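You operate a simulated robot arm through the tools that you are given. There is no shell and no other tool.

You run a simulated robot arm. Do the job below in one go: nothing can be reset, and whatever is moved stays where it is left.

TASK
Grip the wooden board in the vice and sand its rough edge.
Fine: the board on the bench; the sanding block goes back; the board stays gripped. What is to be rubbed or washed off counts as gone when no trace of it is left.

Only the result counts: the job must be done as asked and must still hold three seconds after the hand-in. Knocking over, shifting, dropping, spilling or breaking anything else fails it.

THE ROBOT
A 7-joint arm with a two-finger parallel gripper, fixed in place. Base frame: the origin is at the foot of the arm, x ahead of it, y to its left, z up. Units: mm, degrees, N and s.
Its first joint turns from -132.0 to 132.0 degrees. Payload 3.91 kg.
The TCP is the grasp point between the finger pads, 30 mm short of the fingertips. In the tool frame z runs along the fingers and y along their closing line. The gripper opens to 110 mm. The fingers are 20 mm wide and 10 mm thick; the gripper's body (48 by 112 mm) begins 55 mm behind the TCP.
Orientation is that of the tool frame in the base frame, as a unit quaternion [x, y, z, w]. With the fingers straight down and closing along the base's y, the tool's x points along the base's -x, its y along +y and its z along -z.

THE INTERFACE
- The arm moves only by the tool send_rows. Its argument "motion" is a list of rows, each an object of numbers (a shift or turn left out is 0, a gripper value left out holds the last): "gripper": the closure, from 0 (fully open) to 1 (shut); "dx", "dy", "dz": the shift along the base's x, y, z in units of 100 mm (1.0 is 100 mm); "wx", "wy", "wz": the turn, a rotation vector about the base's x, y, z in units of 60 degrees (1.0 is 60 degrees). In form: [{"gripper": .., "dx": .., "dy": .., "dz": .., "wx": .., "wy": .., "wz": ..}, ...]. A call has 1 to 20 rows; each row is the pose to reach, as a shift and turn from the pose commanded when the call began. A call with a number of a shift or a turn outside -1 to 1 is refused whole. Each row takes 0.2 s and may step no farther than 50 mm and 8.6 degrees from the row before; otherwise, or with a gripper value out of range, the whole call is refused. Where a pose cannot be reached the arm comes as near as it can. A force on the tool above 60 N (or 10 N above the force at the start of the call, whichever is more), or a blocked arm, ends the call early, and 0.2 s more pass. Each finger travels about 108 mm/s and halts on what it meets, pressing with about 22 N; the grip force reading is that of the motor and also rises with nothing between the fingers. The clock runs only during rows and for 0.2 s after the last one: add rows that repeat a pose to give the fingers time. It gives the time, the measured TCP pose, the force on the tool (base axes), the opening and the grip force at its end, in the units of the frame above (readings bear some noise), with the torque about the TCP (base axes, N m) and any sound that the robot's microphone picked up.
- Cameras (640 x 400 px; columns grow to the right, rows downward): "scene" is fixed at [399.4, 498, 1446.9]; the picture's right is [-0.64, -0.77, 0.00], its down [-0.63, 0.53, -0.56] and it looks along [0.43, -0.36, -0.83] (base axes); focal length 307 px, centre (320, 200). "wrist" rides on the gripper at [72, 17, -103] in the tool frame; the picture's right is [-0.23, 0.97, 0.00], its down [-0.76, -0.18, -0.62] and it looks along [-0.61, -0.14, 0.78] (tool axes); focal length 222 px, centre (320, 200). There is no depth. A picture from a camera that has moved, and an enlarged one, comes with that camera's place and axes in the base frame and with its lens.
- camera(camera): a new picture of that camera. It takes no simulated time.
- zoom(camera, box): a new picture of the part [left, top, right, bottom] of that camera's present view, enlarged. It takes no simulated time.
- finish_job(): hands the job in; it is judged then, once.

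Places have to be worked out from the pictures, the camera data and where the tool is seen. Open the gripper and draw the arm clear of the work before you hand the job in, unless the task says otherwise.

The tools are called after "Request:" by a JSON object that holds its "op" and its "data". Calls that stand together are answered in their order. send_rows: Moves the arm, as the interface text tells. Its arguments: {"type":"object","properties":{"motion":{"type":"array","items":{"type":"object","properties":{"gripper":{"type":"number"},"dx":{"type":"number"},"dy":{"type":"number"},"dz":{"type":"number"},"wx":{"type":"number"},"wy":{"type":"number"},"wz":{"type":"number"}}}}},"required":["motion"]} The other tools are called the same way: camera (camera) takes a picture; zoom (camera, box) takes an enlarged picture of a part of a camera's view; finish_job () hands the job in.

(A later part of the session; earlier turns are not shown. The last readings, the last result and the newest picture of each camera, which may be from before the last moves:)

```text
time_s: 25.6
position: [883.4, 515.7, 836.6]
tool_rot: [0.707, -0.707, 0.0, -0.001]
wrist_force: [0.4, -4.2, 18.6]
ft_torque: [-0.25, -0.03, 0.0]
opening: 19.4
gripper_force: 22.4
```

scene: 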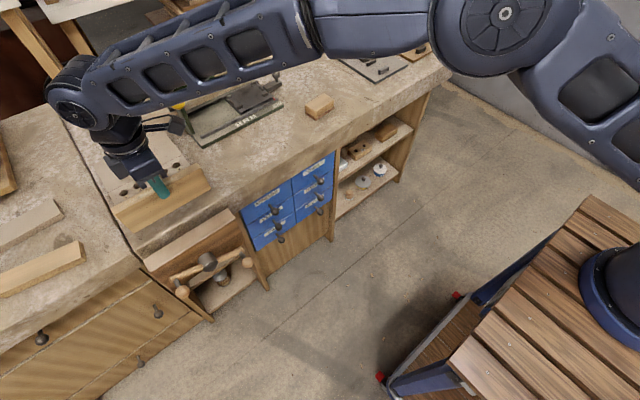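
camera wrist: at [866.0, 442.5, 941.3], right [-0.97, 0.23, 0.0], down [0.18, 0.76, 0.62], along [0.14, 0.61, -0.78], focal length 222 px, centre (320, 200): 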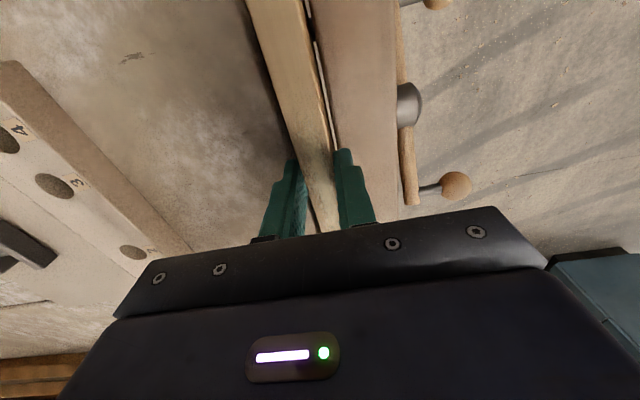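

Contact at TCP z≈836 with 18.6 N upward: the board rests on the rods. I unload slightly and open the fingers.

Request:
{"op": "send_rows", "data": {"motion": [{"gripper": 1, "dz": 0.01}, {"gripper": 0.75, "dz": 0.01}, {"gripper": 0.6, "dz": 0.01}, {"gripper": 0.5, "dz": 0.01}, {"gripper": 0.5, "dz": 0.01}]}}

Request:
{"op": "camera", "data": {"camera": "wrist"}}

Request:
{"op": "zoom", "data": {"camera": "scene", "box": [120, 160, 240, 260]}}

```text
time_s: 26.8
position: [882.2, 515.1, 836.0]
tool_rot: [0.708, -0.706, 0.0, 0.0]
wrist_force: [0.2, -0.8, 0.5]
ft_torque: [0.0, 0.02, 0.0]
opening: 55.2
gripper_force: 0.1
```

```text
taken
camera wrist: at [865.9, 442.1, 937.9], right [-0.97, 0.23, 0.0], down [0.18, 0.76, 0.62], along [0.14, 0.61, -0.78], focal length 222 px, centre (320, 200)
```

wrist: 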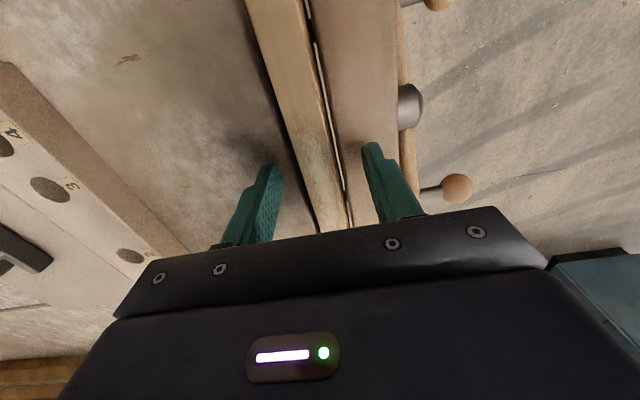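

```text
4.00 times, centred on (180, 210) of scene
camera zoom: at [399.4, 498.0, 1446.9], right [-0.64, -0.77, 0.0], down [-0.63, 0.53, -0.56], along [0.43, -0.36, -0.83], focal length 1229 px, centre (880, 160)
```

zoom: 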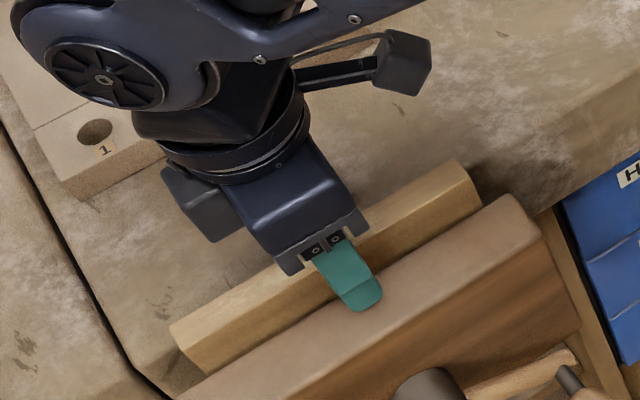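

The board stands in the gap on the rods. From the earlier views I place the crank: hub axis at y≈521, z≈720, knobs (Ø≈30) at (763,443,688) and (765,600,753). I lift clear, back off, and turn the tool back to yaw 0.

Request:
{"op": "send_rows", "data": {"motion": [{"gripper": 0.5, "dz": 0.2}, {"gripper": 0.5, "dz": 0.5}, {"gripper": 0.5, "dz": 0.8}, {"gripper": 0.4, "dz": 1.0}, {"gripper": 0.4, "dz": 1.0, "dx": -0.4}, {"gripper": 0.4, "dz": 1.0, "dx": -0.8}, {"gripper": 0.4, "dz": 1.0, "dx": -1.0}]}}

Request:
{"op": "send_rows", "data": {"motion": [{"wz": -0.14, "dx": -0.1, "dy": -0.1}, {"wz": -0.28, "dx": -0.2, "dy": -0.2}, {"wz": -0.42, "dx": -0.3, "dy": -0.3}, {"wz": -0.56, "dx": -0.5, "dy": -0.4}, {"wz": -0.7, "dx": -0.6, "dy": -0.5}, {"wz": -0.84, "dx": -0.7, "dy": -0.5}, {"wz": -0.98, "dx": -0.8, "dy": -0.5}]}}

Request:
{"op": "send_rows", "data": {"motion": [{"wz": -0.13, "dz": -0.1}, {"wz": -0.26, "dz": -0.2}, {"wz": -0.39, "dz": -0.3}, {"wz": -0.52, "dz": -0.4}]}}

Request:
{"op": "camera", "data": {"camera": "wrist"}}

Request:
{"op": "camera", "data": {"camera": "scene"}}

```text
time_s: 28.4
position: [784.0, 515.3, 936.7]
tool_rot: [0.708, -0.707, 0.001, 0.0]
wrist_force: [0.1, 0.0, -0.8]
ft_torque: [0.01, 0.03, 0.02]
opening: 65.9
gripper_force: 0.0
```

```text
time_s: 30.0
position: [702.8, 462.9, 933.2]
tool_rot: [-0.267, 0.964, 0.0, 0.0]
wrist_force: [0.4, -0.5, 0.1]
ft_torque: [0.01, -0.01, -0.02]
opening: 65.8
gripper_force: 0.0
```

```text
time_s: 31.0
position: [702.4, 464.1, 894.5]
tool_rot: [0.0, 1.0, 0.0, 0.0]
wrist_force: [0.1, -0.1, -0.3]
ft_torque: [0.03, 0.01, -0.01]
opening: 66.0
gripper_force: 0.1
```

```text
taken
camera wrist: at [630.2, 481.3, 996.2], right [0.23, 0.97, 0.0], down [0.76, -0.18, 0.62], along [0.61, -0.14, -0.78], focal length 222 px, centre (320, 200)
```

wrist: 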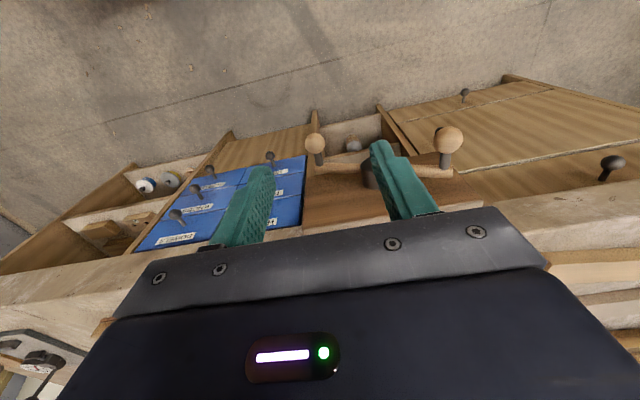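

```text
taken
```

scene: 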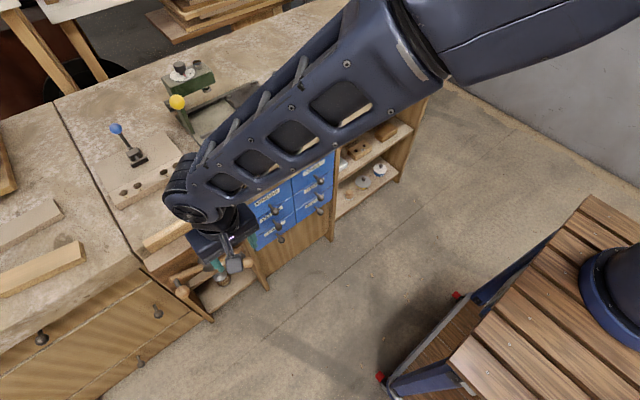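

Both knobs reproject within a few pixels, so the crank geometry is good. I tilt the tool 45° toward the bench and go to a pre-grasp behind the −y knob.

Request:
{"op": "send_rows", "data": {"motion": [{"wy": -0.125, "dy": -0.05, "dz": -0.1}, {"wy": -0.25, "dy": -0.1, "dz": -0.25}, {"wy": -0.375, "dy": -0.15, "dz": -0.4}, {"wy": -0.5, "dy": -0.21, "dz": -0.6}, {"wy": -0.625, "dy": -0.21, "dz": -0.8}, {"wy": -0.75, "dy": -0.21, "dz": -1.0}, {"wy": -0.75, "dy": -0.21, "dz": -1.0}]}}

Request:
{"op": "camera", "data": {"camera": "wrist"}}

Request:
{"op": "camera", "data": {"camera": "scene"}}

```text
time_s: 32.6
position: [702.1, 441.1, 794.4]
tool_rot: [0.0, 0.923, 0.0, 0.384]
wrist_force: [0.8, -0.2, -0.7]
ft_torque: [-0.02, -0.04, 0.0]
opening: 65.9
gripper_force: 0.0
```

```text
taken
camera wrist: at [577.8, 458.4, 814.8], right [0.16, 0.97, 0.16], down [0.1, -0.18, 0.98], along [0.98, -0.14, -0.12], focal length 222 px, centre (320, 200)
```

wrist: 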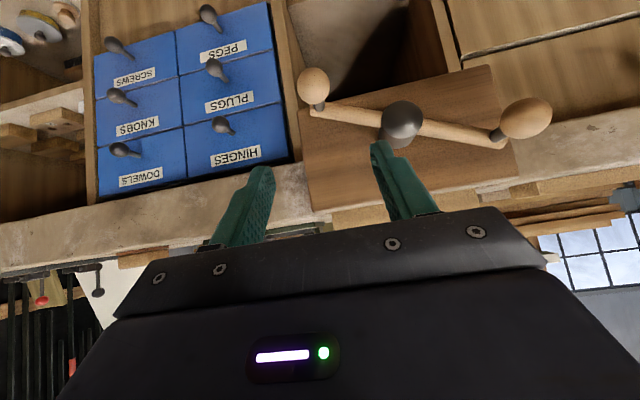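

```text
taken
```

scene: 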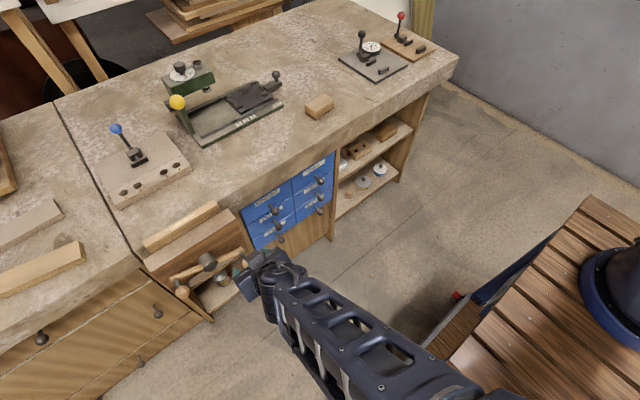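

The view gives the −y knob at (763, 443, 689), consistent with before. I lower to the pre-grasp and advance along the tool axis around the knob.

Request:
{"op": "send_rows", "data": {"motion": [{"dz": -0.25}, {"dz": -0.5, "dx": 0.04}, {"dz": -0.5, "dx": 0.04}]}}

Request:
{"op": "send_rows", "data": {"motion": [{"dz": -0.14, "dx": 0.14}, {"dz": -0.28, "dx": 0.28}, {"dz": -0.42, "dx": 0.42}, {"dz": -0.56, "dx": 0.56}, {"dz": -0.56, "dx": 0.56}]}}

Request:
{"op": "camera", "data": {"camera": "wrist"}}

Request:
{"op": "zoom", "data": {"camera": "scene", "box": [130, 200, 330, 330]}}

```text
time_s: 33.4
position: [705.2, 444.4, 742.8]
tool_rot: [0.0, 0.924, 0.0, 0.382]
wrist_force: [-0.1, 0.9, -0.6]
ft_torque: [0.02, 0.01, -0.02]
opening: 66.1
gripper_force: 0.1
```

```text
time_s: 34.6
position: [763.5, 442.0, 688.0]
tool_rot: [-0.001, 0.924, 0.0, 0.383]
wrist_force: [0.8, -0.9, -0.1]
ft_torque: [0.0, 0.0, 0.03]
opening: 65.9
gripper_force: 0.0
```

```text
taken
camera wrist: at [638.4, 459.4, 709.2], right [0.16, 0.97, 0.16], down [0.1, -0.18, 0.98], along [0.98, -0.14, -0.12], focal length 222 px, centre (320, 200)
```

wrist: 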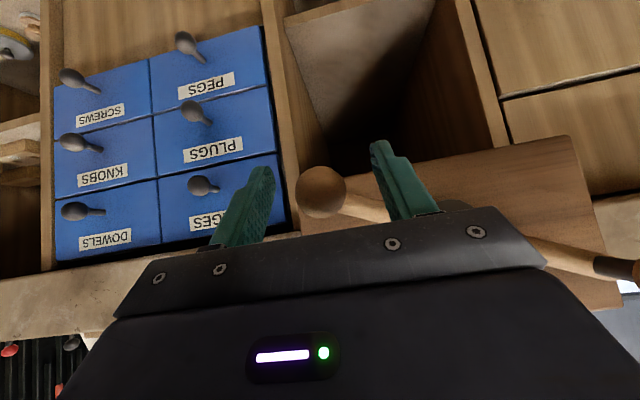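

```text
3.08 times, centred on (230, 265) of scene
camera zoom: at [399.4, 498.0, 1446.9], right [-0.64, -0.77, 0.0], down [-0.63, 0.53, -0.56], along [0.43, -0.36, -0.83], focal length 945 px, centre (597, 0)
```

zoom: 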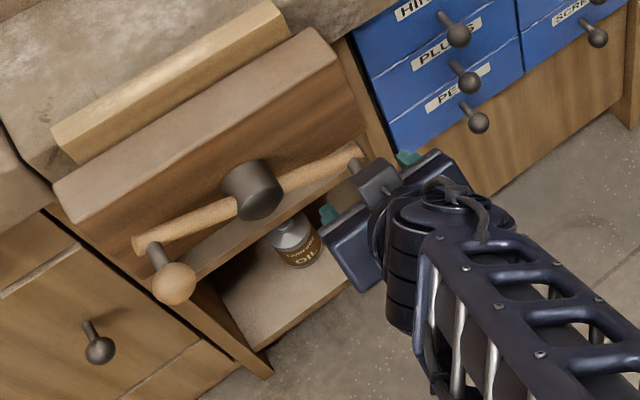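

The knob sits exactly at the TCP. I close on it.

Request:
{"op": "send_rows", "data": {"motion": [{"gripper": 0.7}, {"gripper": 0.85}, {"gripper": 1}, {"gripper": 1}, {"gripper": 1}]}}

Request:
{"op": "camera", "data": {"camera": "wrist"}}

```text
time_s: 35.8
position: [762.8, 442.1, 689.0]
tool_rot: [0.0, 0.924, -0.001, 0.382]
wrist_force: [1.2, -0.5, -1.4]
ft_torque: [-0.03, 0.08, 0.03]
opening: 29.3
gripper_force: 45.6
```

```text
taken
camera wrist: at [638.3, 459.3, 709.3], right [0.16, 0.97, 0.16], down [0.1, -0.18, 0.98], along [0.98, -0.14, -0.12], focal length 222 px, centre (320, 200)
```

wrist: 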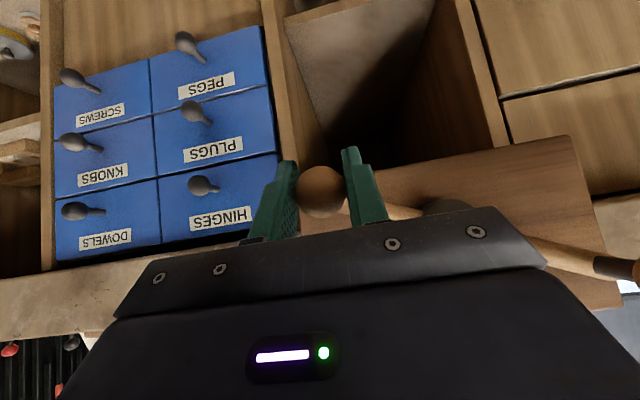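

Knob held (29 mm). I try a first clockwise arc of 20° about the hub and watch the force and the jaw.

Request:
{"op": "send_rows", "data": {"motion": [{"gripper": 1, "dy": 0.03, "dz": -0.067}, {"gripper": 1, "dy": 0.068, "dz": -0.131}, {"gripper": 1, "dy": 0.111, "dz": -0.192}, {"gripper": 1, "dy": 0.158, "dz": -0.248}]}}

Request:
{"op": "camera", "data": {"camera": "wrist"}}

Request:
{"op": "zoom", "data": {"camera": "scene", "box": [130, 190, 330, 330]}}

```text
time_s: 36.8
position: [764.0, 456.5, 663.6]
tool_rot: [0.0, 0.924, -0.002, 0.382]
wrist_force: [12.6, -25.0, -11.8]
ft_torque: [0.55, -0.07, 0.03]
opening: 29.4
gripper_force: 44.6
```

```text
taken
camera wrist: at [639.4, 473.6, 684.2], right [0.16, 0.97, 0.16], down [0.1, -0.17, 0.98], along [0.98, -0.14, -0.12], focal length 222 px, centre (320, 200)
```

wrist: 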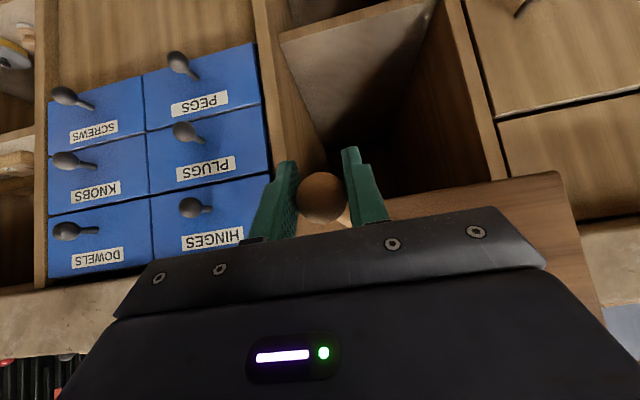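

```text
2.86 times, centred on (230, 260) of scene
camera zoom: at [399.4, 498.0, 1446.9], right [-0.64, -0.77, 0.0], down [-0.63, 0.53, -0.56], along [0.43, -0.36, -0.83], focal length 878 px, centre (577, 29)
```

zoom: 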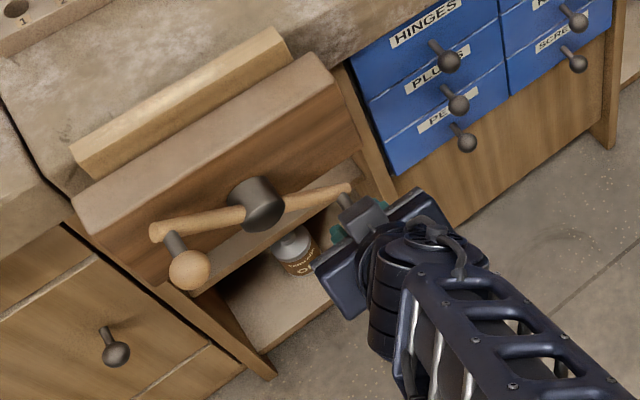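

The handle turned and the jaw seems to advance (+x pull), with the knob slipping a few mm in the pads. The clockwise direction tightens; I continue the arc to the bottom of the circle, letting x follow a little.

Request:
{"op": "send_rows", "data": {"motion": [{"gripper": 1, "dx": 0.01, "dy": 0.036, "dz": -0.033}, {"gripper": 1, "dx": 0.012, "dy": 0.08, "dz": -0.073}, {"gripper": 1, "dx": 0.015, "dy": 0.138, "dz": -0.118}, {"gripper": 1, "dx": 0.018, "dy": 0.201, "dz": -0.158}, {"gripper": 1, "dx": 0.02, "dy": 0.267, "dz": -0.192}, {"gripper": 1, "dx": 0.023, "dy": 0.335, "dz": -0.221}, {"gripper": 1, "dx": 0.026, "dy": 0.406, "dz": -0.243}, {"gripper": 1, "dx": 0.029, "dy": 0.478, "dz": -0.259}, {"gripper": 1, "dx": 0.032, "dy": 0.552, "dz": -0.269}, {"gripper": 1, "dx": 0.035, "dy": 0.626, "dz": -0.272}]}}

Request:
{"op": "camera", "data": {"camera": "wrist"}}

Request:
{"op": "zoom", "data": {"camera": "scene", "box": [130, 190, 330, 330]}}

```text
time_s: 39.0
position: [765.9, 521.3, 636.5]
tool_rot: [0.0, 0.924, 0.001, 0.382]
wrist_force: [14.1, -8.3, -0.4]
ft_torque: [0.47, -0.12, 0.06]
opening: 29.5
gripper_force: 45.6
```

```text
taken
camera wrist: at [641.6, 537.9, 657.5], right [0.16, 0.97, 0.16], down [0.1, -0.18, 0.98], along [0.98, -0.14, -0.12], focal length 222 px, centre (320, 200)
```

wrist: 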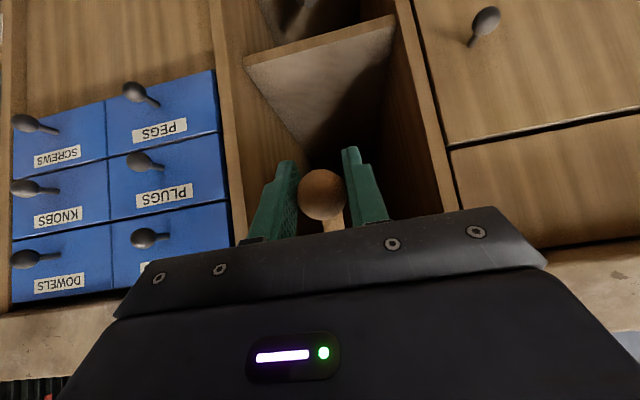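

```text
2.86 times, centred on (230, 260) of scene
camera zoom: at [399.4, 498.0, 1446.9], right [-0.64, -0.77, 0.0], down [-0.63, 0.53, -0.56], along [0.43, -0.36, -0.83], focal length 878 px, centre (577, 29)
```

zoom: 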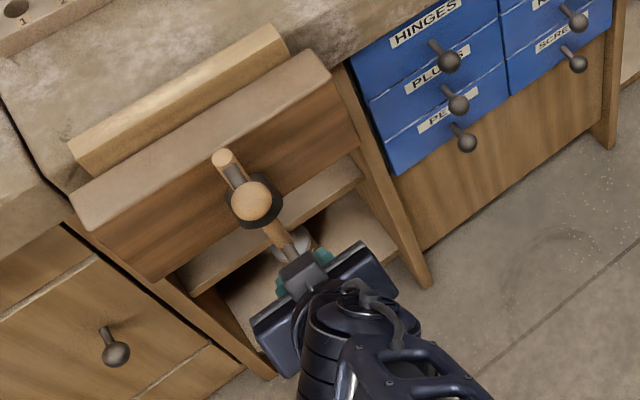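

The handle is now vertical with only ~8 N resistance. I continue up the +y side, rolling the tool about x together with the crank so the pads push squarely.

Request:
{"op": "send_rows", "data": {"motion": [{"gripper": 1, "dx": 0.005, "dy": 0.111, "dz": 0.007, "wx": 0.125}, {"gripper": 1, "dx": 0.01, "dy": 0.22, "dz": 0.029, "wx": 0.25}, {"gripper": 1, "dx": 0.015, "dy": 0.325, "dz": 0.065, "wx": 0.375}, {"gripper": 1, "dx": 0.02, "dy": 0.425, "dz": 0.114, "wx": 0.5}, {"gripper": 1, "dx": 0.025, "dy": 0.517, "dz": 0.176, "wx": 0.625}, {"gripper": 1, "dx": 0.03, "dy": 0.601, "dz": 0.249, "wx": 0.75}, {"gripper": 1, "dx": 0.035, "dy": 0.674, "dz": 0.333, "wx": 0.875}, {"gripper": 1, "dx": 0.04, "dy": 0.736, "dz": 0.425, "wx": 1.0}]}}

Request:
{"op": "camera", "data": {"camera": "wrist"}}

Request:
{"op": "zoom", "data": {"camera": "scene", "box": [130, 190, 330, 330]}}

```text
time_s: 40.8
position: [770.0, 595.1, 679.1]
tool_rot: [0.191, 0.801, 0.462, 0.331]
wrist_force: [-5.3, -12.4, -0.1]
ft_torque: [0.14, 0.5, 0.45]
opening: 29.5
gripper_force: 44.9
```

```text
taken
camera wrist: at [645.9, 584.5, 703.4], right [0.16, 0.35, 0.92], down [0.1, -0.94, 0.34], along [0.98, 0.04, -0.19], focal length 222 px, centre (320, 200)
```

wrist: 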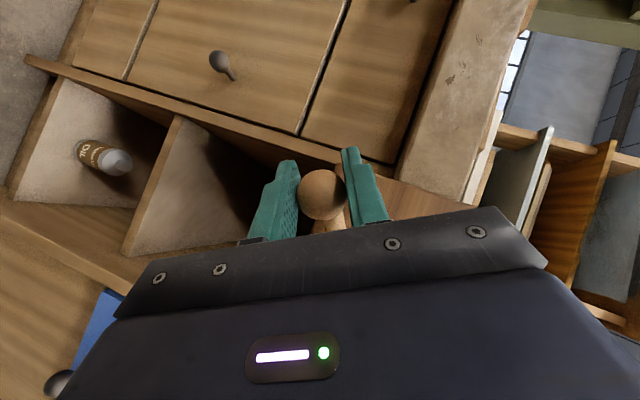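

```text
2.86 times, centred on (230, 260) of scene
camera zoom: at [399.4, 498.0, 1446.9], right [-0.64, -0.77, 0.0], down [-0.63, 0.53, -0.56], along [0.43, -0.36, -0.83], focal length 878 px, centre (577, 29)
```

zoom: 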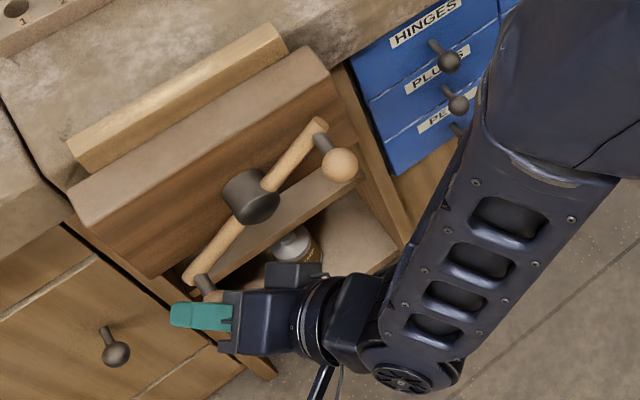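

Still light resistance and the jaw is moving toward the board. I continue another 30°.

Request:
{"op": "send_rows", "data": {"motion": [{"gripper": 1, "dx": 0.002, "dy": 0.049, "dz": 0.1, "wx": 0.125}, {"gripper": 1, "dx": 0.005, "dy": 0.085, "dz": 0.205, "wx": 0.25}, {"gripper": 1, "dx": 0.009, "dy": 0.107, "dz": 0.314, "wx": 0.375}, {"gripper": 1, "dx": 0.013, "dy": 0.114, "dz": 0.425, "wx": 0.5}]}}

Request:
{"op": "camera", "data": {"camera": "wrist"}}

Request:
{"op": "zoom", "data": {"camera": "scene", "box": [130, 190, 330, 330]}}

```text
time_s: 41.7
position: [769.9, 602.4, 702.8]
tool_rot: [0.262, 0.686, 0.619, 0.279]
wrist_force: [21.2, 14.6, -48.8]
ft_torque: [0.41, 0.14, 0.01]
opening: 29.9
gripper_force: 44.7
stopped in row 4: the force on the tool passed its limit at 60 N (the readings are from after the stop); the commanded pose is now the measured one
```

```text
taken
camera wrist: at [646.5, 582.7, 722.7], right [0.17, -0.07, 0.98], down [0.1, -0.99, -0.08], along [0.98, 0.11, -0.17], focal length 222 px, centre (320, 200)
```

wrist: 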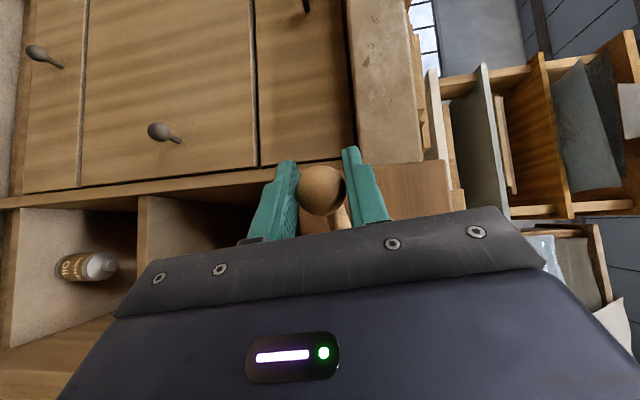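

```text
2.86 times, centred on (230, 260) of scene
camera zoom: at [399.4, 498.0, 1446.9], right [-0.64, -0.77, 0.0], down [-0.63, 0.53, -0.56], along [0.43, -0.36, -0.83], focal length 878 px, centre (577, 29)
```

zoom: 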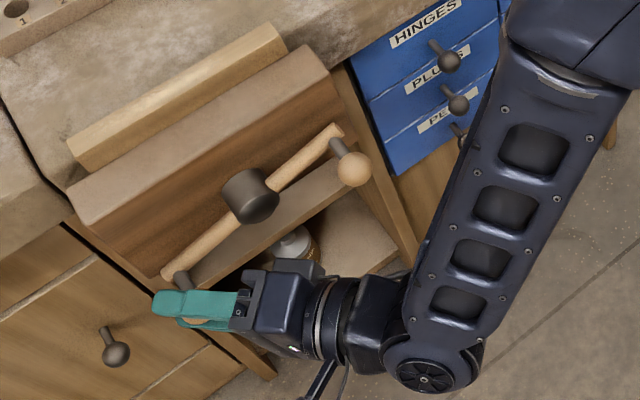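

Firm stop at ~60 N after about 145° of turning: the jaw should be clamped. I check the board/jaw contact closely.

Request:
{"op": "zoom", "data": {"camera": "scene", "box": [140, 190, 250, 270]}}

```text
5.00 times, centred on (195, 230) of scene
camera zoom: at [399.4, 498.0, 1446.9], right [-0.64, -0.77, 0.0], down [-0.63, 0.53, -0.56], along [0.43, -0.36, -0.83], focal length 1536 px, centre (945, 50)
```

zoom: 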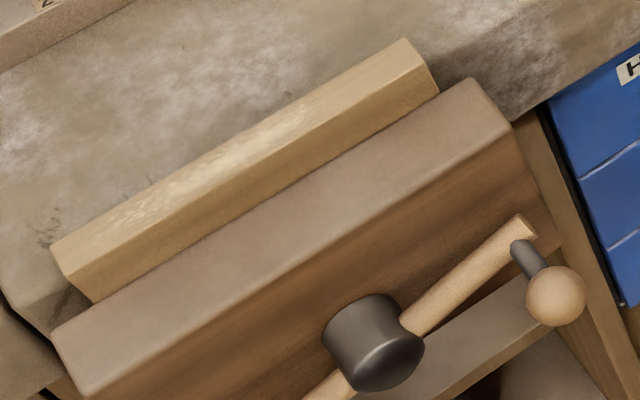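

The jaw is tight against the board, with about 28 mm of board standing proud. I open the fingers off the knob and retract along the tool axis.

Request:
{"op": "send_rows", "data": {"motion": [{"gripper": 0.7}, {"gripper": 0.5}, {"gripper": 0.4}, {"gripper": 0.4}, {"gripper": 0.4, "dx": -0.15, "dy": -0.15, "dz": 0.02}, {"gripper": 0.4, "dx": -0.35, "dy": -0.35, "dz": 0.04}, {"gripper": 0.4, "dx": -0.65, "dy": -0.65, "dz": 0.06}, {"gripper": 0.4, "dx": -0.9, "dy": -0.9, "dz": 0.1}]}}

Request:
{"op": "camera", "data": {"camera": "wrist"}}

Request:
{"op": "camera", "data": {"camera": "scene"}}

```text
time_s: 43.5
position: [677.7, 512.9, 724.7]
tool_rot: [0.26, 0.683, 0.623, 0.28]
wrist_force: [0.5, 0.0, 0.4]
ft_torque: [-0.02, -0.02, 0.0]
opening: 66.3
gripper_force: 0.1
```

```text
taken
camera wrist: at [553.8, 492.8, 742.1], right [0.17, -0.07, 0.98], down [0.1, -0.99, -0.09], along [0.98, 0.11, -0.16], focal length 222 px, centre (320, 200)
```

wrist: 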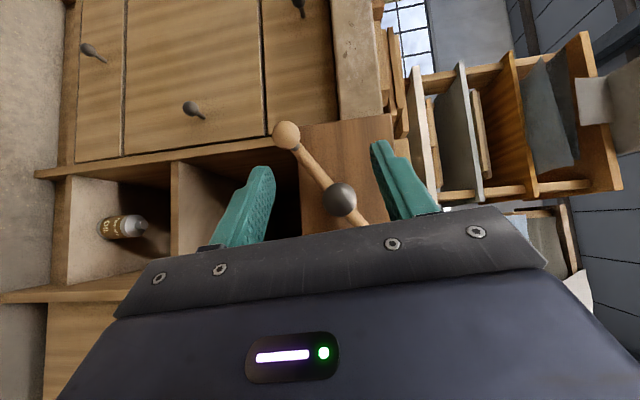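

```text
taken
```

scene: 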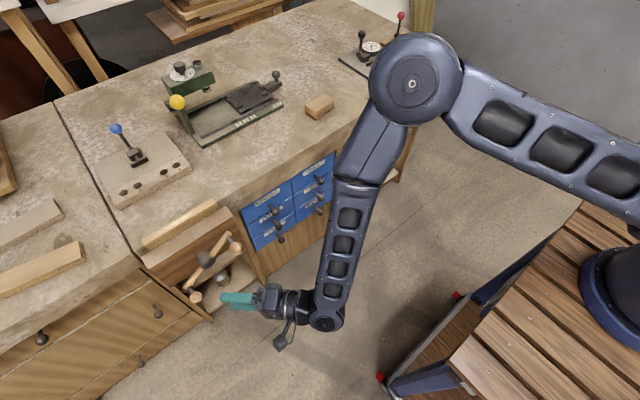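

Request:
{"op": "zoom", "data": {"camera": "scene", "box": [130, 190, 330, 330]}}

Request:
{"op": "zoom", "data": {"camera": "scene", "box": [140, 190, 250, 270]}}

Request:
{"op": "zoom", "data": {"camera": "wrist", "box": [240, 90, 420, 240]}}

```text
2.86 times, centred on (230, 260) of scene
camera zoom: at [399.4, 498.0, 1446.9], right [-0.64, -0.77, 0.0], down [-0.63, 0.53, -0.56], along [0.43, -0.36, -0.83], focal length 878 px, centre (577, 29)
```

zoom: 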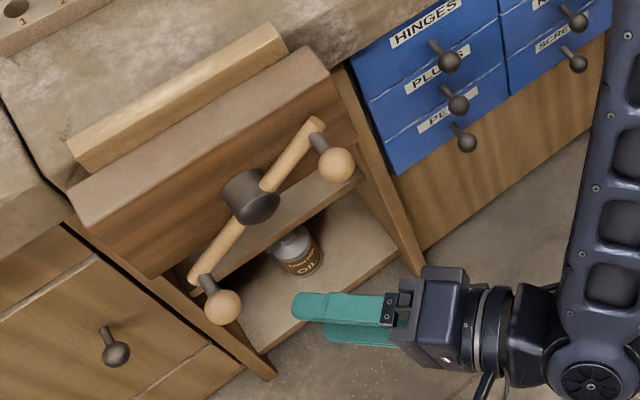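

```text
5.00 times, centred on (195, 230) of scene
camera zoom: at [399.4, 498.0, 1446.9], right [-0.64, -0.77, 0.0], down [-0.63, 0.53, -0.56], along [0.43, -0.36, -0.83], focal length 1536 px, centre (945, 50)
```

zoom: 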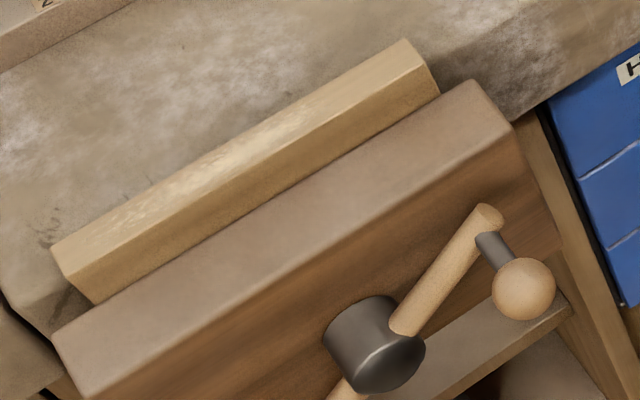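

```text
2.67 times, centred on (330, 165) of wrist
camera zoom: at [553.8, 492.8, 742.1], right [0.17, -0.07, 0.98], down [0.1, -0.99, -0.09], along [0.98, 0.11, -0.16], focal length 592 px, centre (293, 293)
```

zoom: 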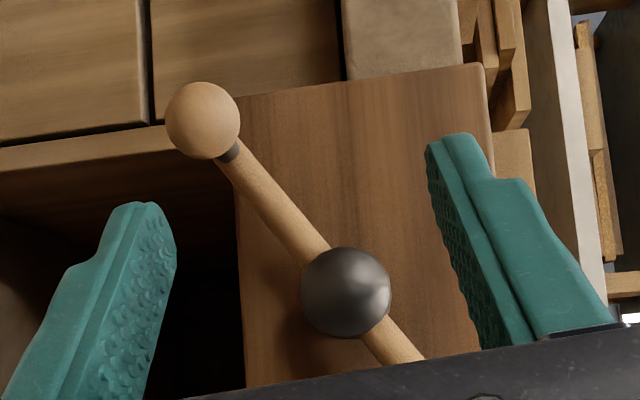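

On release the knob sprang back about 20° (to φ≈326°), so the clamp may have snapped looser than needed. I'll regrip the knob, tighten again and unload slowly before letting go.

Request:
{"op": "send_rows", "data": {"motion": [{"gripper": 0.4, "dx": 0.07, "dy": 0.07, "dz": -0.04, "wx": -0.1}, {"gripper": 0.4, "dx": 0.14, "dy": 0.14, "dz": -0.08, "wx": -0.2}, {"gripper": 0.4, "dx": 0.21, "dy": 0.2, "dz": -0.12, "wx": -0.3}, {"gripper": 0.4, "dx": 0.28, "dy": 0.26, "dz": -0.15, "wx": -0.4}, {"gripper": 0.4, "dx": 0.36, "dy": 0.32, "dz": -0.18, "wx": -0.475}, {"gripper": 0.4, "dx": 0.36, "dy": 0.32, "dz": -0.18, "wx": -0.475}]}}

Request:
{"op": "camera", "data": {"camera": "wrist"}}

```text
time_s: 44.9
position: [717.5, 546.1, 701.8]
tool_rot: [0.184, 0.815, 0.434, 0.336]
wrist_force: [0.4, 0.1, -0.6]
ft_torque: [0.0, 0.02, 0.0]
opening: 66.1
gripper_force: 0.0
```

```text
taken
camera wrist: at [592.4, 537.8, 727.6], right [0.17, 0.41, 0.9], down [0.1, -0.91, 0.4], along [0.98, 0.02, -0.19], focal length 222 px, centre (320, 200)
```

wrist: 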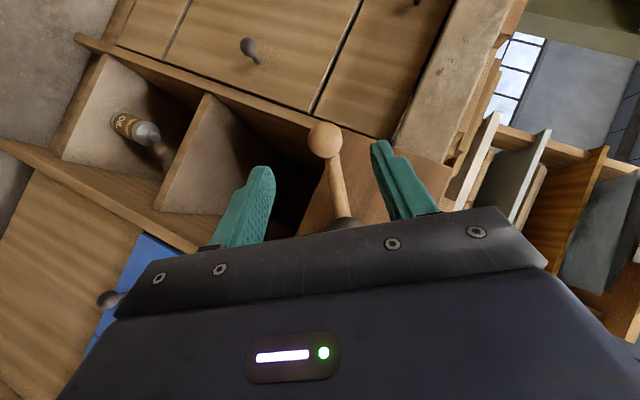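

Request:
{"op": "send_rows", "data": {"motion": [{"gripper": 0.4, "dx": 0.14, "dy": 0.11, "dz": -0.07}, {"gripper": 0.4, "dx": 0.28, "dy": 0.22, "dz": -0.14}, {"gripper": 0.4, "dx": 0.41, "dy": 0.33, "dz": -0.2}, {"gripper": 0.4, "dx": 0.535, "dy": 0.435, "dz": -0.255}, {"gripper": 0.4, "dx": 0.535, "dy": 0.435, "dz": -0.255}]}}

Request:
{"op": "camera", "data": {"camera": "wrist"}}

```text
time_s: 46.1
position: [770.3, 589.8, 676.7]
tool_rot: [0.183, 0.815, 0.435, 0.335]
wrist_force: [0.5, 0.9, -0.3]
ft_torque: [0.02, 0.02, -0.01]
opening: 66.1
gripper_force: 0.2
```

```text
taken
camera wrist: at [645.3, 582.4, 702.0], right [0.17, 0.41, 0.9], down [0.1, -0.91, 0.39], along [0.98, 0.02, -0.19], focal length 222 px, centre (320, 200)
```

wrist: 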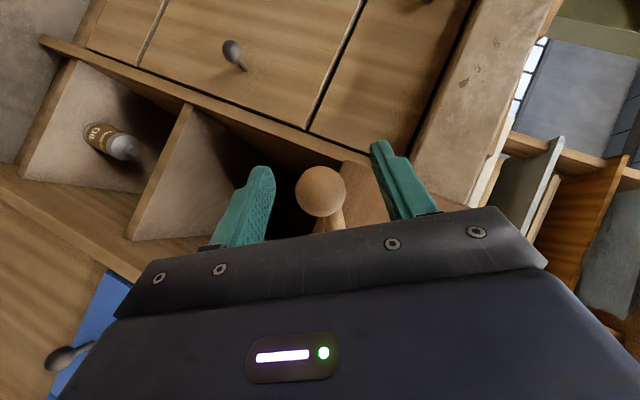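

Knob centred in the fingers again. I close and turn it 10° to gauge how the resistance builds.

Request:
{"op": "send_rows", "data": {"motion": [{"gripper": 0.8}, {"gripper": 1}, {"gripper": 1}, {"gripper": 1}, {"gripper": 1, "dy": 0.036, "dz": 0.062, "wx": 0.083}, {"gripper": 1, "dy": 0.067, "dz": 0.128, "wx": 0.167}, {"gripper": 1, "dy": 0.067, "dz": 0.128, "wx": 0.167}]}}

```text
time_s: 47.7
position: [770.1, 595.8, 688.2]
tool_rot: [0.213, 0.774, 0.505, 0.318]
wrist_force: [13.6, 11.6, -23.8]
ft_torque: [0.34, 0.38, 0.21]
opening: 29.7
gripper_force: 45.2
```

Request:
{"op": "send_rows", "data": {"motion": [{"gripper": 1, "dx": 0.01, "dy": 0.035, "dz": 0.03, "wx": 0.04}, {"gripper": 1, "dx": 0.01, "dy": 0.045, "dz": 0.065, "wx": 0.083}, {"gripper": 1, "dx": 0.01, "dy": 0.045, "dz": 0.065, "wx": 0.083}]}}

```text
time_s: 48.5
position: [771.0, 599.3, 694.7]
tool_rot: [0.226, 0.75, 0.538, 0.31]
wrist_force: [-12.4, -32.1, -8.2]
ft_torque: [-0.04, 0.18, -0.24]
opening: 29.2
gripper_force: 45.6
```

Request:
{"op": "send_rows", "data": {"motion": [{"gripper": 1, "dy": -0.01, "dz": 0.04, "wx": 0.05}, {"gripper": 1, "dy": 0.0, "dz": 0.08, "wx": 0.1}, {"gripper": 1, "dy": 0.005, "dz": 0.12, "wx": 0.14}, {"gripper": 1, "dy": 0.005, "dz": 0.12, "wx": 0.14}]}}

Request:
{"op": "zoom", "data": {"camera": "scene", "box": [140, 190, 250, 270]}}

Request:
{"op": "camera", "data": {"camera": "wrist"}}

```text
time_s: 49.5
position: [771.2, 601.6, 703.6]
tool_rot: [0.248, 0.711, 0.59, 0.291]
wrist_force: [10.7, 15.8, -53.3]
ft_torque: [0.43, 0.29, 0.11]
opening: 29.5
gripper_force: 44.7
```

```text
5.00 times, centred on (195, 230) of scene
camera zoom: at [399.4, 498.0, 1446.9], right [-0.64, -0.77, 0.0], down [-0.63, 0.53, -0.56], along [0.43, -0.36, -0.83], focal length 1536 px, centre (945, 50)
```

zoom: 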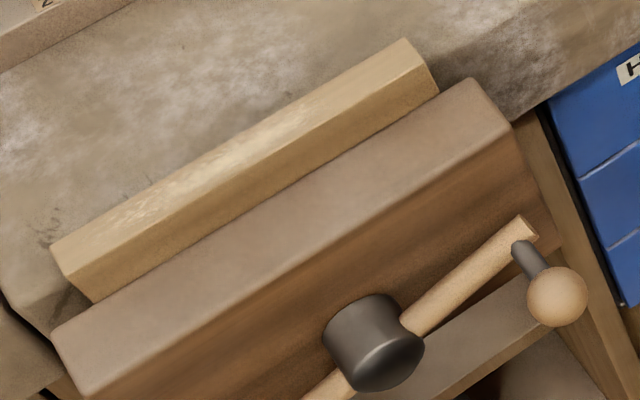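

```text
taken
camera wrist: at [646.6, 584.2, 725.0], right [0.17, 0.02, 0.99], down [0.1, -1.0, 0.0], along [0.98, 0.1, -0.17], focal length 222 px, centre (320, 200)
```

wrist: 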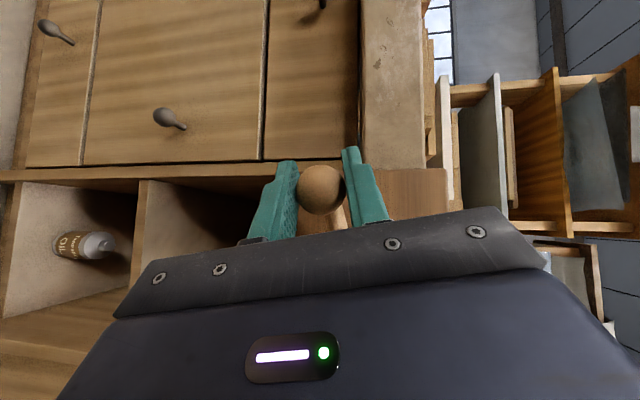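

At ~53 N resistance now. I unload slowly by backing the command off in small steps.

Request:
{"op": "send_rows", "data": {"motion": [{"gripper": 1, "dz": -0.01}, {"gripper": 1, "dz": -0.02}, {"gripper": 1, "dz": -0.03}, {"gripper": 1, "dz": -0.04}, {"gripper": 1, "dz": -0.04}]}}

```text
time_s: 50.7
position: [770.4, 600.8, 703.4]
tool_rot: [0.247, 0.71, 0.591, 0.291]
wrist_force: [-6.1, -10.7, -25.2]
ft_torque: [-0.48, 0.09, -0.13]
opening: 29.5
gripper_force: 45.1
```

Request:
{"op": "send_rows", "data": {"motion": [{"gripper": 1, "dz": -0.01}, {"gripper": 1, "dz": -0.02}, {"gripper": 1, "dz": -0.03}, {"gripper": 1, "dz": -0.03}]}}

```text
time_s: 51.7
position: [771.2, 601.5, 701.7]
tool_rot: [0.248, 0.71, 0.591, 0.292]
wrist_force: [-21.4, -19.8, -16.4]
ft_torque: [-0.26, 0.06, 0.12]
opening: 29.6
gripper_force: 44.9
```

Request:
{"op": "send_rows", "data": {"motion": [{"gripper": 1, "dz": -0.01, "dx": -0.005, "dy": -0.005}, {"gripper": 1, "dz": -0.015, "dx": -0.012, "dy": -0.012}, {"gripper": 1, "dz": -0.02, "dx": -0.018, "dy": -0.015}, {"gripper": 1, "dz": -0.02, "dx": -0.018, "dy": -0.015}]}}

```text
time_s: 52.7
position: [770.6, 600.2, 697.2]
tool_rot: [0.248, 0.709, 0.592, 0.292]
wrist_force: [20.9, 18.2, -24.6]
ft_torque: [-0.09, -0.15, 0.16]
opening: 29.3
gripper_force: 45.1
```

Request:
{"op": "send_rows", "data": {"motion": [{"gripper": 1, "dz": -0.015}, {"gripper": 1, "dz": -0.03}, {"gripper": 1, "dz": -0.045, "dy": -0.01}, {"gripper": 1, "dz": -0.06, "dy": -0.01}, {"gripper": 1, "dz": -0.06, "dy": -0.01}]}}

```text
time_s: 53.9
position: [770.5, 598.3, 693.8]
tool_rot: [0.248, 0.709, 0.592, 0.293]
wrist_force: [29.6, -2.4, -8.9]
ft_torque: [-0.28, -0.04, -0.18]
opening: 29.6
gripper_force: 45.2
```

Request:
{"op": "send_rows", "data": {"motion": [{"gripper": 1, "dx": 0.01, "dz": -0.005}, {"gripper": 1, "dx": 0.02, "dz": -0.01}, {"gripper": 1, "dx": 0.025, "dz": -0.01}, {"gripper": 1, "dx": 0.025, "dz": -0.01}, {"gripper": 1, "dx": 0.025, "dz": -0.01}]}}

```text
time_s: 55.1
position: [769.6, 598.1, 691.4]
tool_rot: [0.247, 0.711, 0.591, 0.29]
wrist_force: [-17.4, -25.7, -4.7]
ft_torque: [-0.04, 0.09, -0.09]
opening: 29.8
gripper_force: 45.0
```

Tangential load is now near zero (~5–10 N). I open the fingers gently and check whether the handle stays.

Request:
{"op": "send_rows", "data": {"motion": [{"gripper": 0.72}, {"gripper": 0.6}, {"gripper": 0.4}, {"gripper": 0.4}, {"gripper": 0.4}]}}

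Request:
{"op": "camera", "data": {"camera": "wrist"}}

Request:
{"op": "zoom", "data": {"camera": "scene", "box": [140, 190, 250, 270]}}

```text
time_s: 56.3
position: [772.1, 598.1, 691.8]
tool_rot: [0.247, 0.709, 0.592, 0.292]
wrist_force: [0.3, 0.3, -0.4]
ft_torque: [0.0, -0.03, 0.02]
opening: 66.0
gripper_force: 0.2
```

```text
taken
camera wrist: at [647.7, 580.2, 712.0], right [0.17, 0.02, 0.99], down [0.1, -1.0, 0.0], along [0.98, 0.1, -0.17], focal length 222 px, centre (320, 200)
```

wrist: 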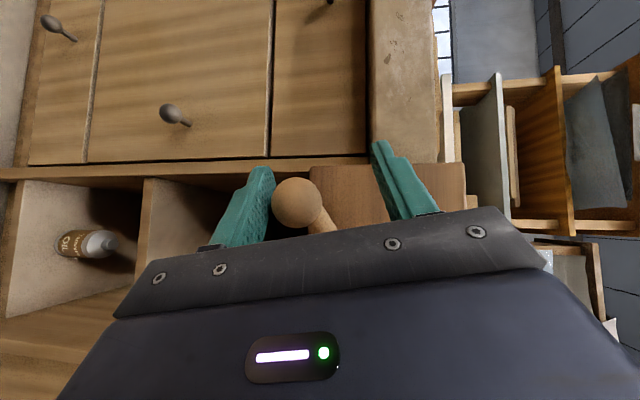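

```text
5.00 times, centred on (195, 230) of scene
camera zoom: at [399.4, 498.0, 1446.9], right [-0.64, -0.77, 0.0], down [-0.63, 0.53, -0.56], along [0.43, -0.36, -0.83], focal length 1536 px, centre (945, 50)
```

zoom: 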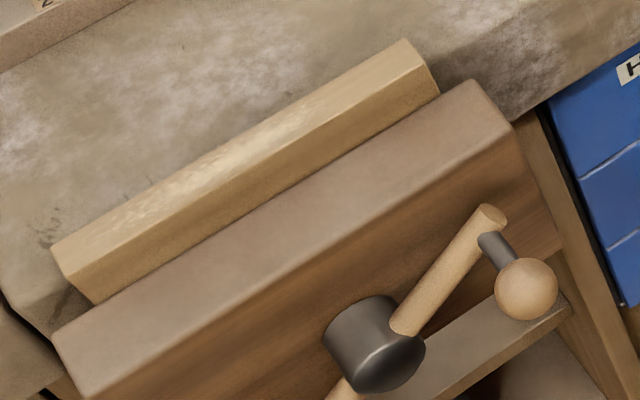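

The handle settles at the same place as before (its equilibrium), with the jaw still firmly against the board. I centre the open fingers about the knob and retract.

Request:
{"op": "send_rows", "data": {"motion": [{"gripper": 0.4, "dz": -0.12}, {"gripper": 0.4, "dz": -0.12, "dx": -0.2, "dy": -0.2}, {"gripper": 0.4, "dz": -0.1, "dx": -0.5, "dy": -0.5}, {"gripper": 0.4, "dz": -0.05, "dx": -0.8, "dy": -0.8}, {"gripper": 0.4, "dz": 0.0, "dx": -1.0, "dy": -1.0}]}}

Request:
{"op": "zoom", "data": {"camera": "scene", "box": [140, 190, 250, 270]}}

Request:
{"op": "camera", "data": {"camera": "wrist"}}

```text
time_s: 57.5
position: [669.5, 498.3, 691.5]
tool_rot: [0.247, 0.709, 0.592, 0.292]
wrist_force: [0.5, 0.6, 0.6]
ft_torque: [0.03, 0.0, -0.03]
opening: 66.1
gripper_force: 0.0
```

```text
5.00 times, centred on (195, 230) of scene
camera zoom: at [399.4, 498.0, 1446.9], right [-0.64, -0.77, 0.0], down [-0.63, 0.53, -0.56], along [0.43, -0.36, -0.83], focal length 1536 px, centre (945, 50)
```

zoom: 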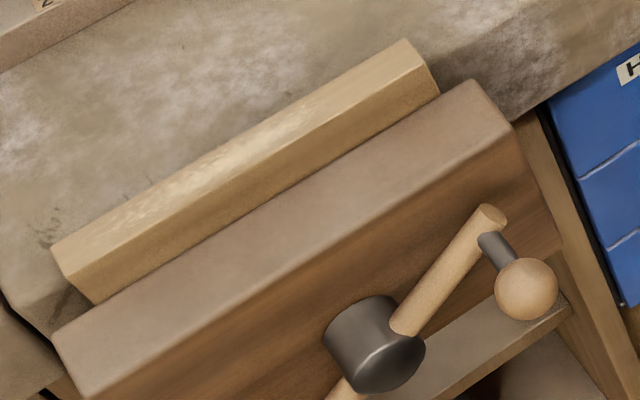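

```text
taken
camera wrist: at [544.8, 479.3, 710.8], right [0.17, 0.02, 0.99], down [0.1, -1.0, 0.0], along [0.98, 0.1, -0.17], focal length 222 px, centre (320, 200)
```

wrist: 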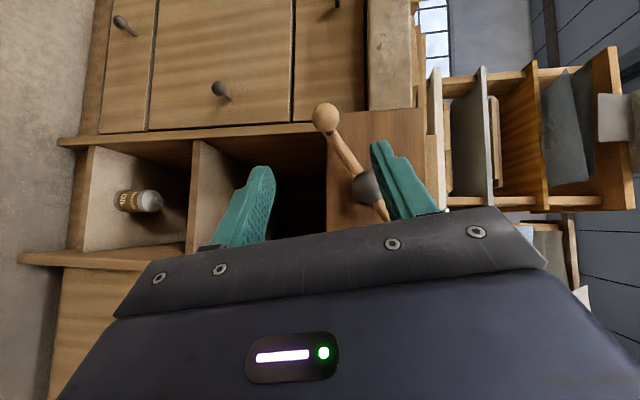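

Now I undo the roll and the tilt, backing away and rising in free space.

Request:
{"op": "send_rows", "data": {"motion": [{"wx": -0.125, "dz": 0.1, "dx": -0.1}, {"wx": -0.25, "dz": 0.2, "dx": -0.1}, {"wx": -0.375, "dz": 0.3, "dx": -0.1}, {"wx": -0.5, "dz": 0.4, "dx": -0.1}, {"wx": -0.625, "dz": 0.5, "dx": -0.1}, {"wx": -0.75, "dz": 0.6, "dx": -0.1}, {"wx": -0.875, "dz": 0.7, "dx": -0.1}, {"wx": -1.0, "dz": 0.8, "dx": -0.1}]}}

Request:
{"op": "send_rows", "data": {"motion": [{"wx": -0.12, "dz": 0.2, "dy": -0.2}, {"wx": -0.24, "dz": 0.4, "dy": -0.4}, {"wx": -0.34, "dz": 0.6, "dy": -0.6}]}}

Request:
{"op": "send_rows", "data": {"motion": [{"wy": 0.125, "dz": 0.15, "dy": -0.15}, {"wy": 0.25, "dz": 0.3, "dy": -0.3}, {"wy": 0.375, "dz": 0.45, "dy": -0.45}, {"wy": 0.5, "dz": 0.6, "dy": -0.6}, {"wy": 0.625, "dz": 0.75, "dy": -0.75}, {"wy": 0.75, "dz": 0.9, "dy": -1.0}]}}

```text
time_s: 59.3
position: [659.7, 498.9, 772.7]
tool_rot: [0.069, 0.911, 0.156, 0.376]
wrist_force: [0.8, -0.2, -0.7]
ft_torque: [0.04, 0.01, 0.0]
opening: 66.2
gripper_force: 0.2
```

```text
time_s: 60.1
position: [658.6, 437.3, 830.6]
tool_rot: [0.0, 0.924, -0.008, 0.382]
wrist_force: [-0.2, -0.4, -0.1]
ft_torque: [0.02, 0.0, 0.0]
opening: 66.0
gripper_force: 0.1
```

```text
time_s: 61.5
position: [658.9, 340.0, 923.1]
tool_rot: [-0.002, 1.0, -0.006, -0.001]
wrist_force: [-0.7, 1.3, -0.2]
ft_torque: [-0.08, -0.07, 0.03]
opening: 66.3
gripper_force: 0.1
```

Tool is vertical again. I move to the sanding block at about (990, 8) to look at it closely.

Request:
{"op": "send_rows", "data": {"motion": [{"wx": 0.0115, "dx": 0.3, "dy": -0.3, "dz": 0.1, "gripper": 0}, {"wx": 0.0115, "dx": 0.6, "dy": -0.6, "dz": 0.2, "gripper": 0}, {"wx": 0.0115, "dx": 0.8, "dy": -0.9, "dz": 0.4, "gripper": 0}, {"wx": 0.0115, "dx": 0.9, "dy": -1.0, "dz": 0.6, "gripper": 0}]}}

Request:
{"op": "send_rows", "data": {"motion": [{"dx": 0.3, "dy": -0.4}, {"dx": 0.6, "dy": -0.8}, {"dx": 0.9, "dy": -1.0}, {"dx": 1.0, "dy": -1.0}]}}

Request:
{"op": "send_rows", "data": {"motion": [{"dx": 0.2, "dy": -0.4}, {"dx": 0.4, "dy": -0.8}, {"dx": 0.4, "dy": -1.0}]}}

Request:
{"op": "send_rows", "data": {"motion": [{"dy": -0.3, "dz": -0.2}, {"dy": -0.3, "dz": -0.4}]}}

Request:
{"op": "camera", "data": {"camera": "wrist"}}

Request:
{"op": "camera", "data": {"camera": "scene"}}

```text
time_s: 62.5
position: [753.2, 237.1, 983.6]
tool_rot: [-0.002, 1.0, 0.0, 0.0]
wrist_force: [-0.6, 1.2, -0.3]
ft_torque: [0.03, -0.01, -0.03]
opening: 110.0
gripper_force: 0.0
```

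```text
time_s: 63.5
position: [850.9, 139.5, 983.5]
tool_rot: [-0.002, 1.0, 0.0, 0.0]
wrist_force: [-0.1, 0.4, -0.1]
ft_torque: [-0.01, 0.0, -0.02]
opening: 109.8
gripper_force: 0.0
```

```text
time_s: 64.3
position: [894.0, 37.5, 982.6]
tool_rot: [-0.002, 1.0, 0.001, 0.0]
wrist_force: [-0.8, 0.9, 1.0]
ft_torque: [-0.04, -0.01, 0.02]
opening: 110.1
gripper_force: 0.2
```

```text
time_s: 64.9
position: [895.3, 7.7, 943.5]
tool_rot: [-0.002, 1.0, 0.001, 0.001]
wrist_force: [0.6, 0.4, 0.4]
ft_torque: [-0.03, -0.02, 0.02]
opening: 110.2
gripper_force: 0.1
```

```text
taken
camera wrist: at [821.7, 24.2, 1044.8], right [0.22, 0.97, 0.0], down [0.76, -0.17, 0.62], along [0.61, -0.14, -0.78], focal length 222 px, centre (320, 200)
```

wrist: 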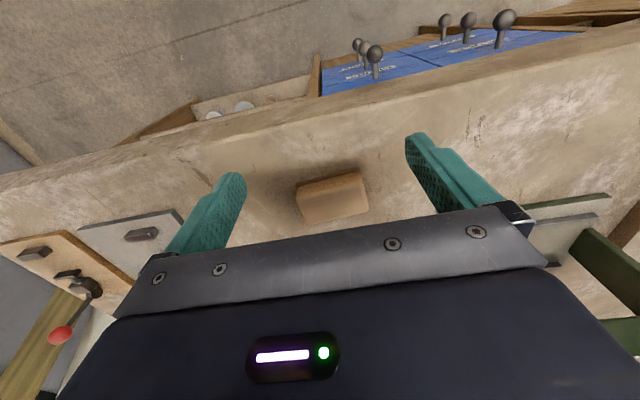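

```text
taken
```

scene: 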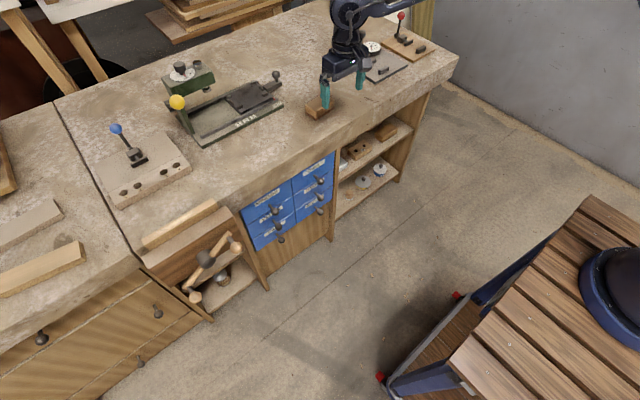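

Request:
{"op": "zoom", "data": {"camera": "wrist", "box": [260, 140, 420, 240]}}

Request:
{"op": "zoom", "data": {"camera": "scene", "box": [290, 75, 390, 135]}}

```text
4.00 times, centred on (340, 190) of wrist
camera zoom: at [821.7, 24.2, 1044.8], right [0.22, 0.97, 0.0], down [0.76, -0.17, 0.62], along [0.61, -0.14, -0.78], focal length 888 px, centre (240, 240)
```

zoom: 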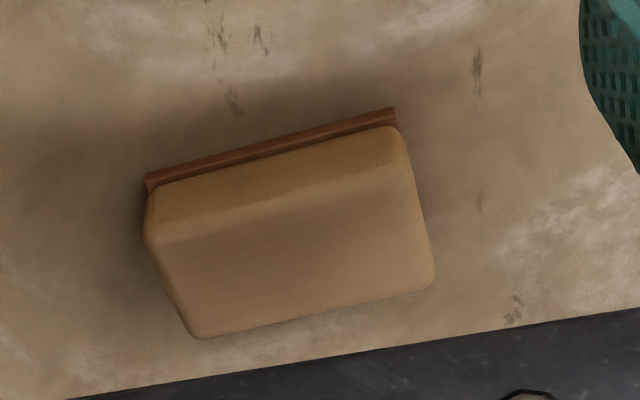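

```text
6.40 times, centred on (340, 105) of scene
camera zoom: at [399.4, 498.0, 1446.9], right [-0.64, -0.77, 0.0], down [-0.63, 0.53, -0.56], along [0.43, -0.36, -0.83], focal length 1966 px, centre (192, 808)
```

zoom: 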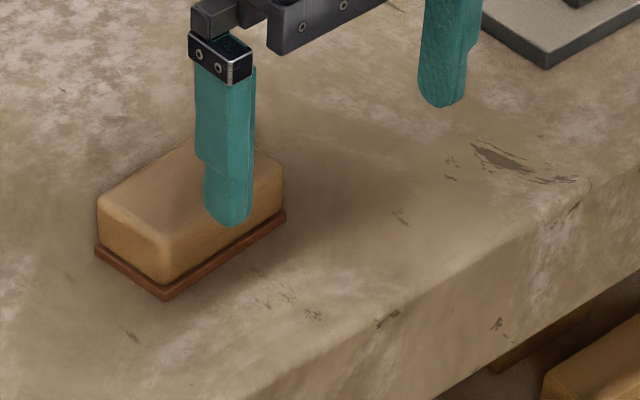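

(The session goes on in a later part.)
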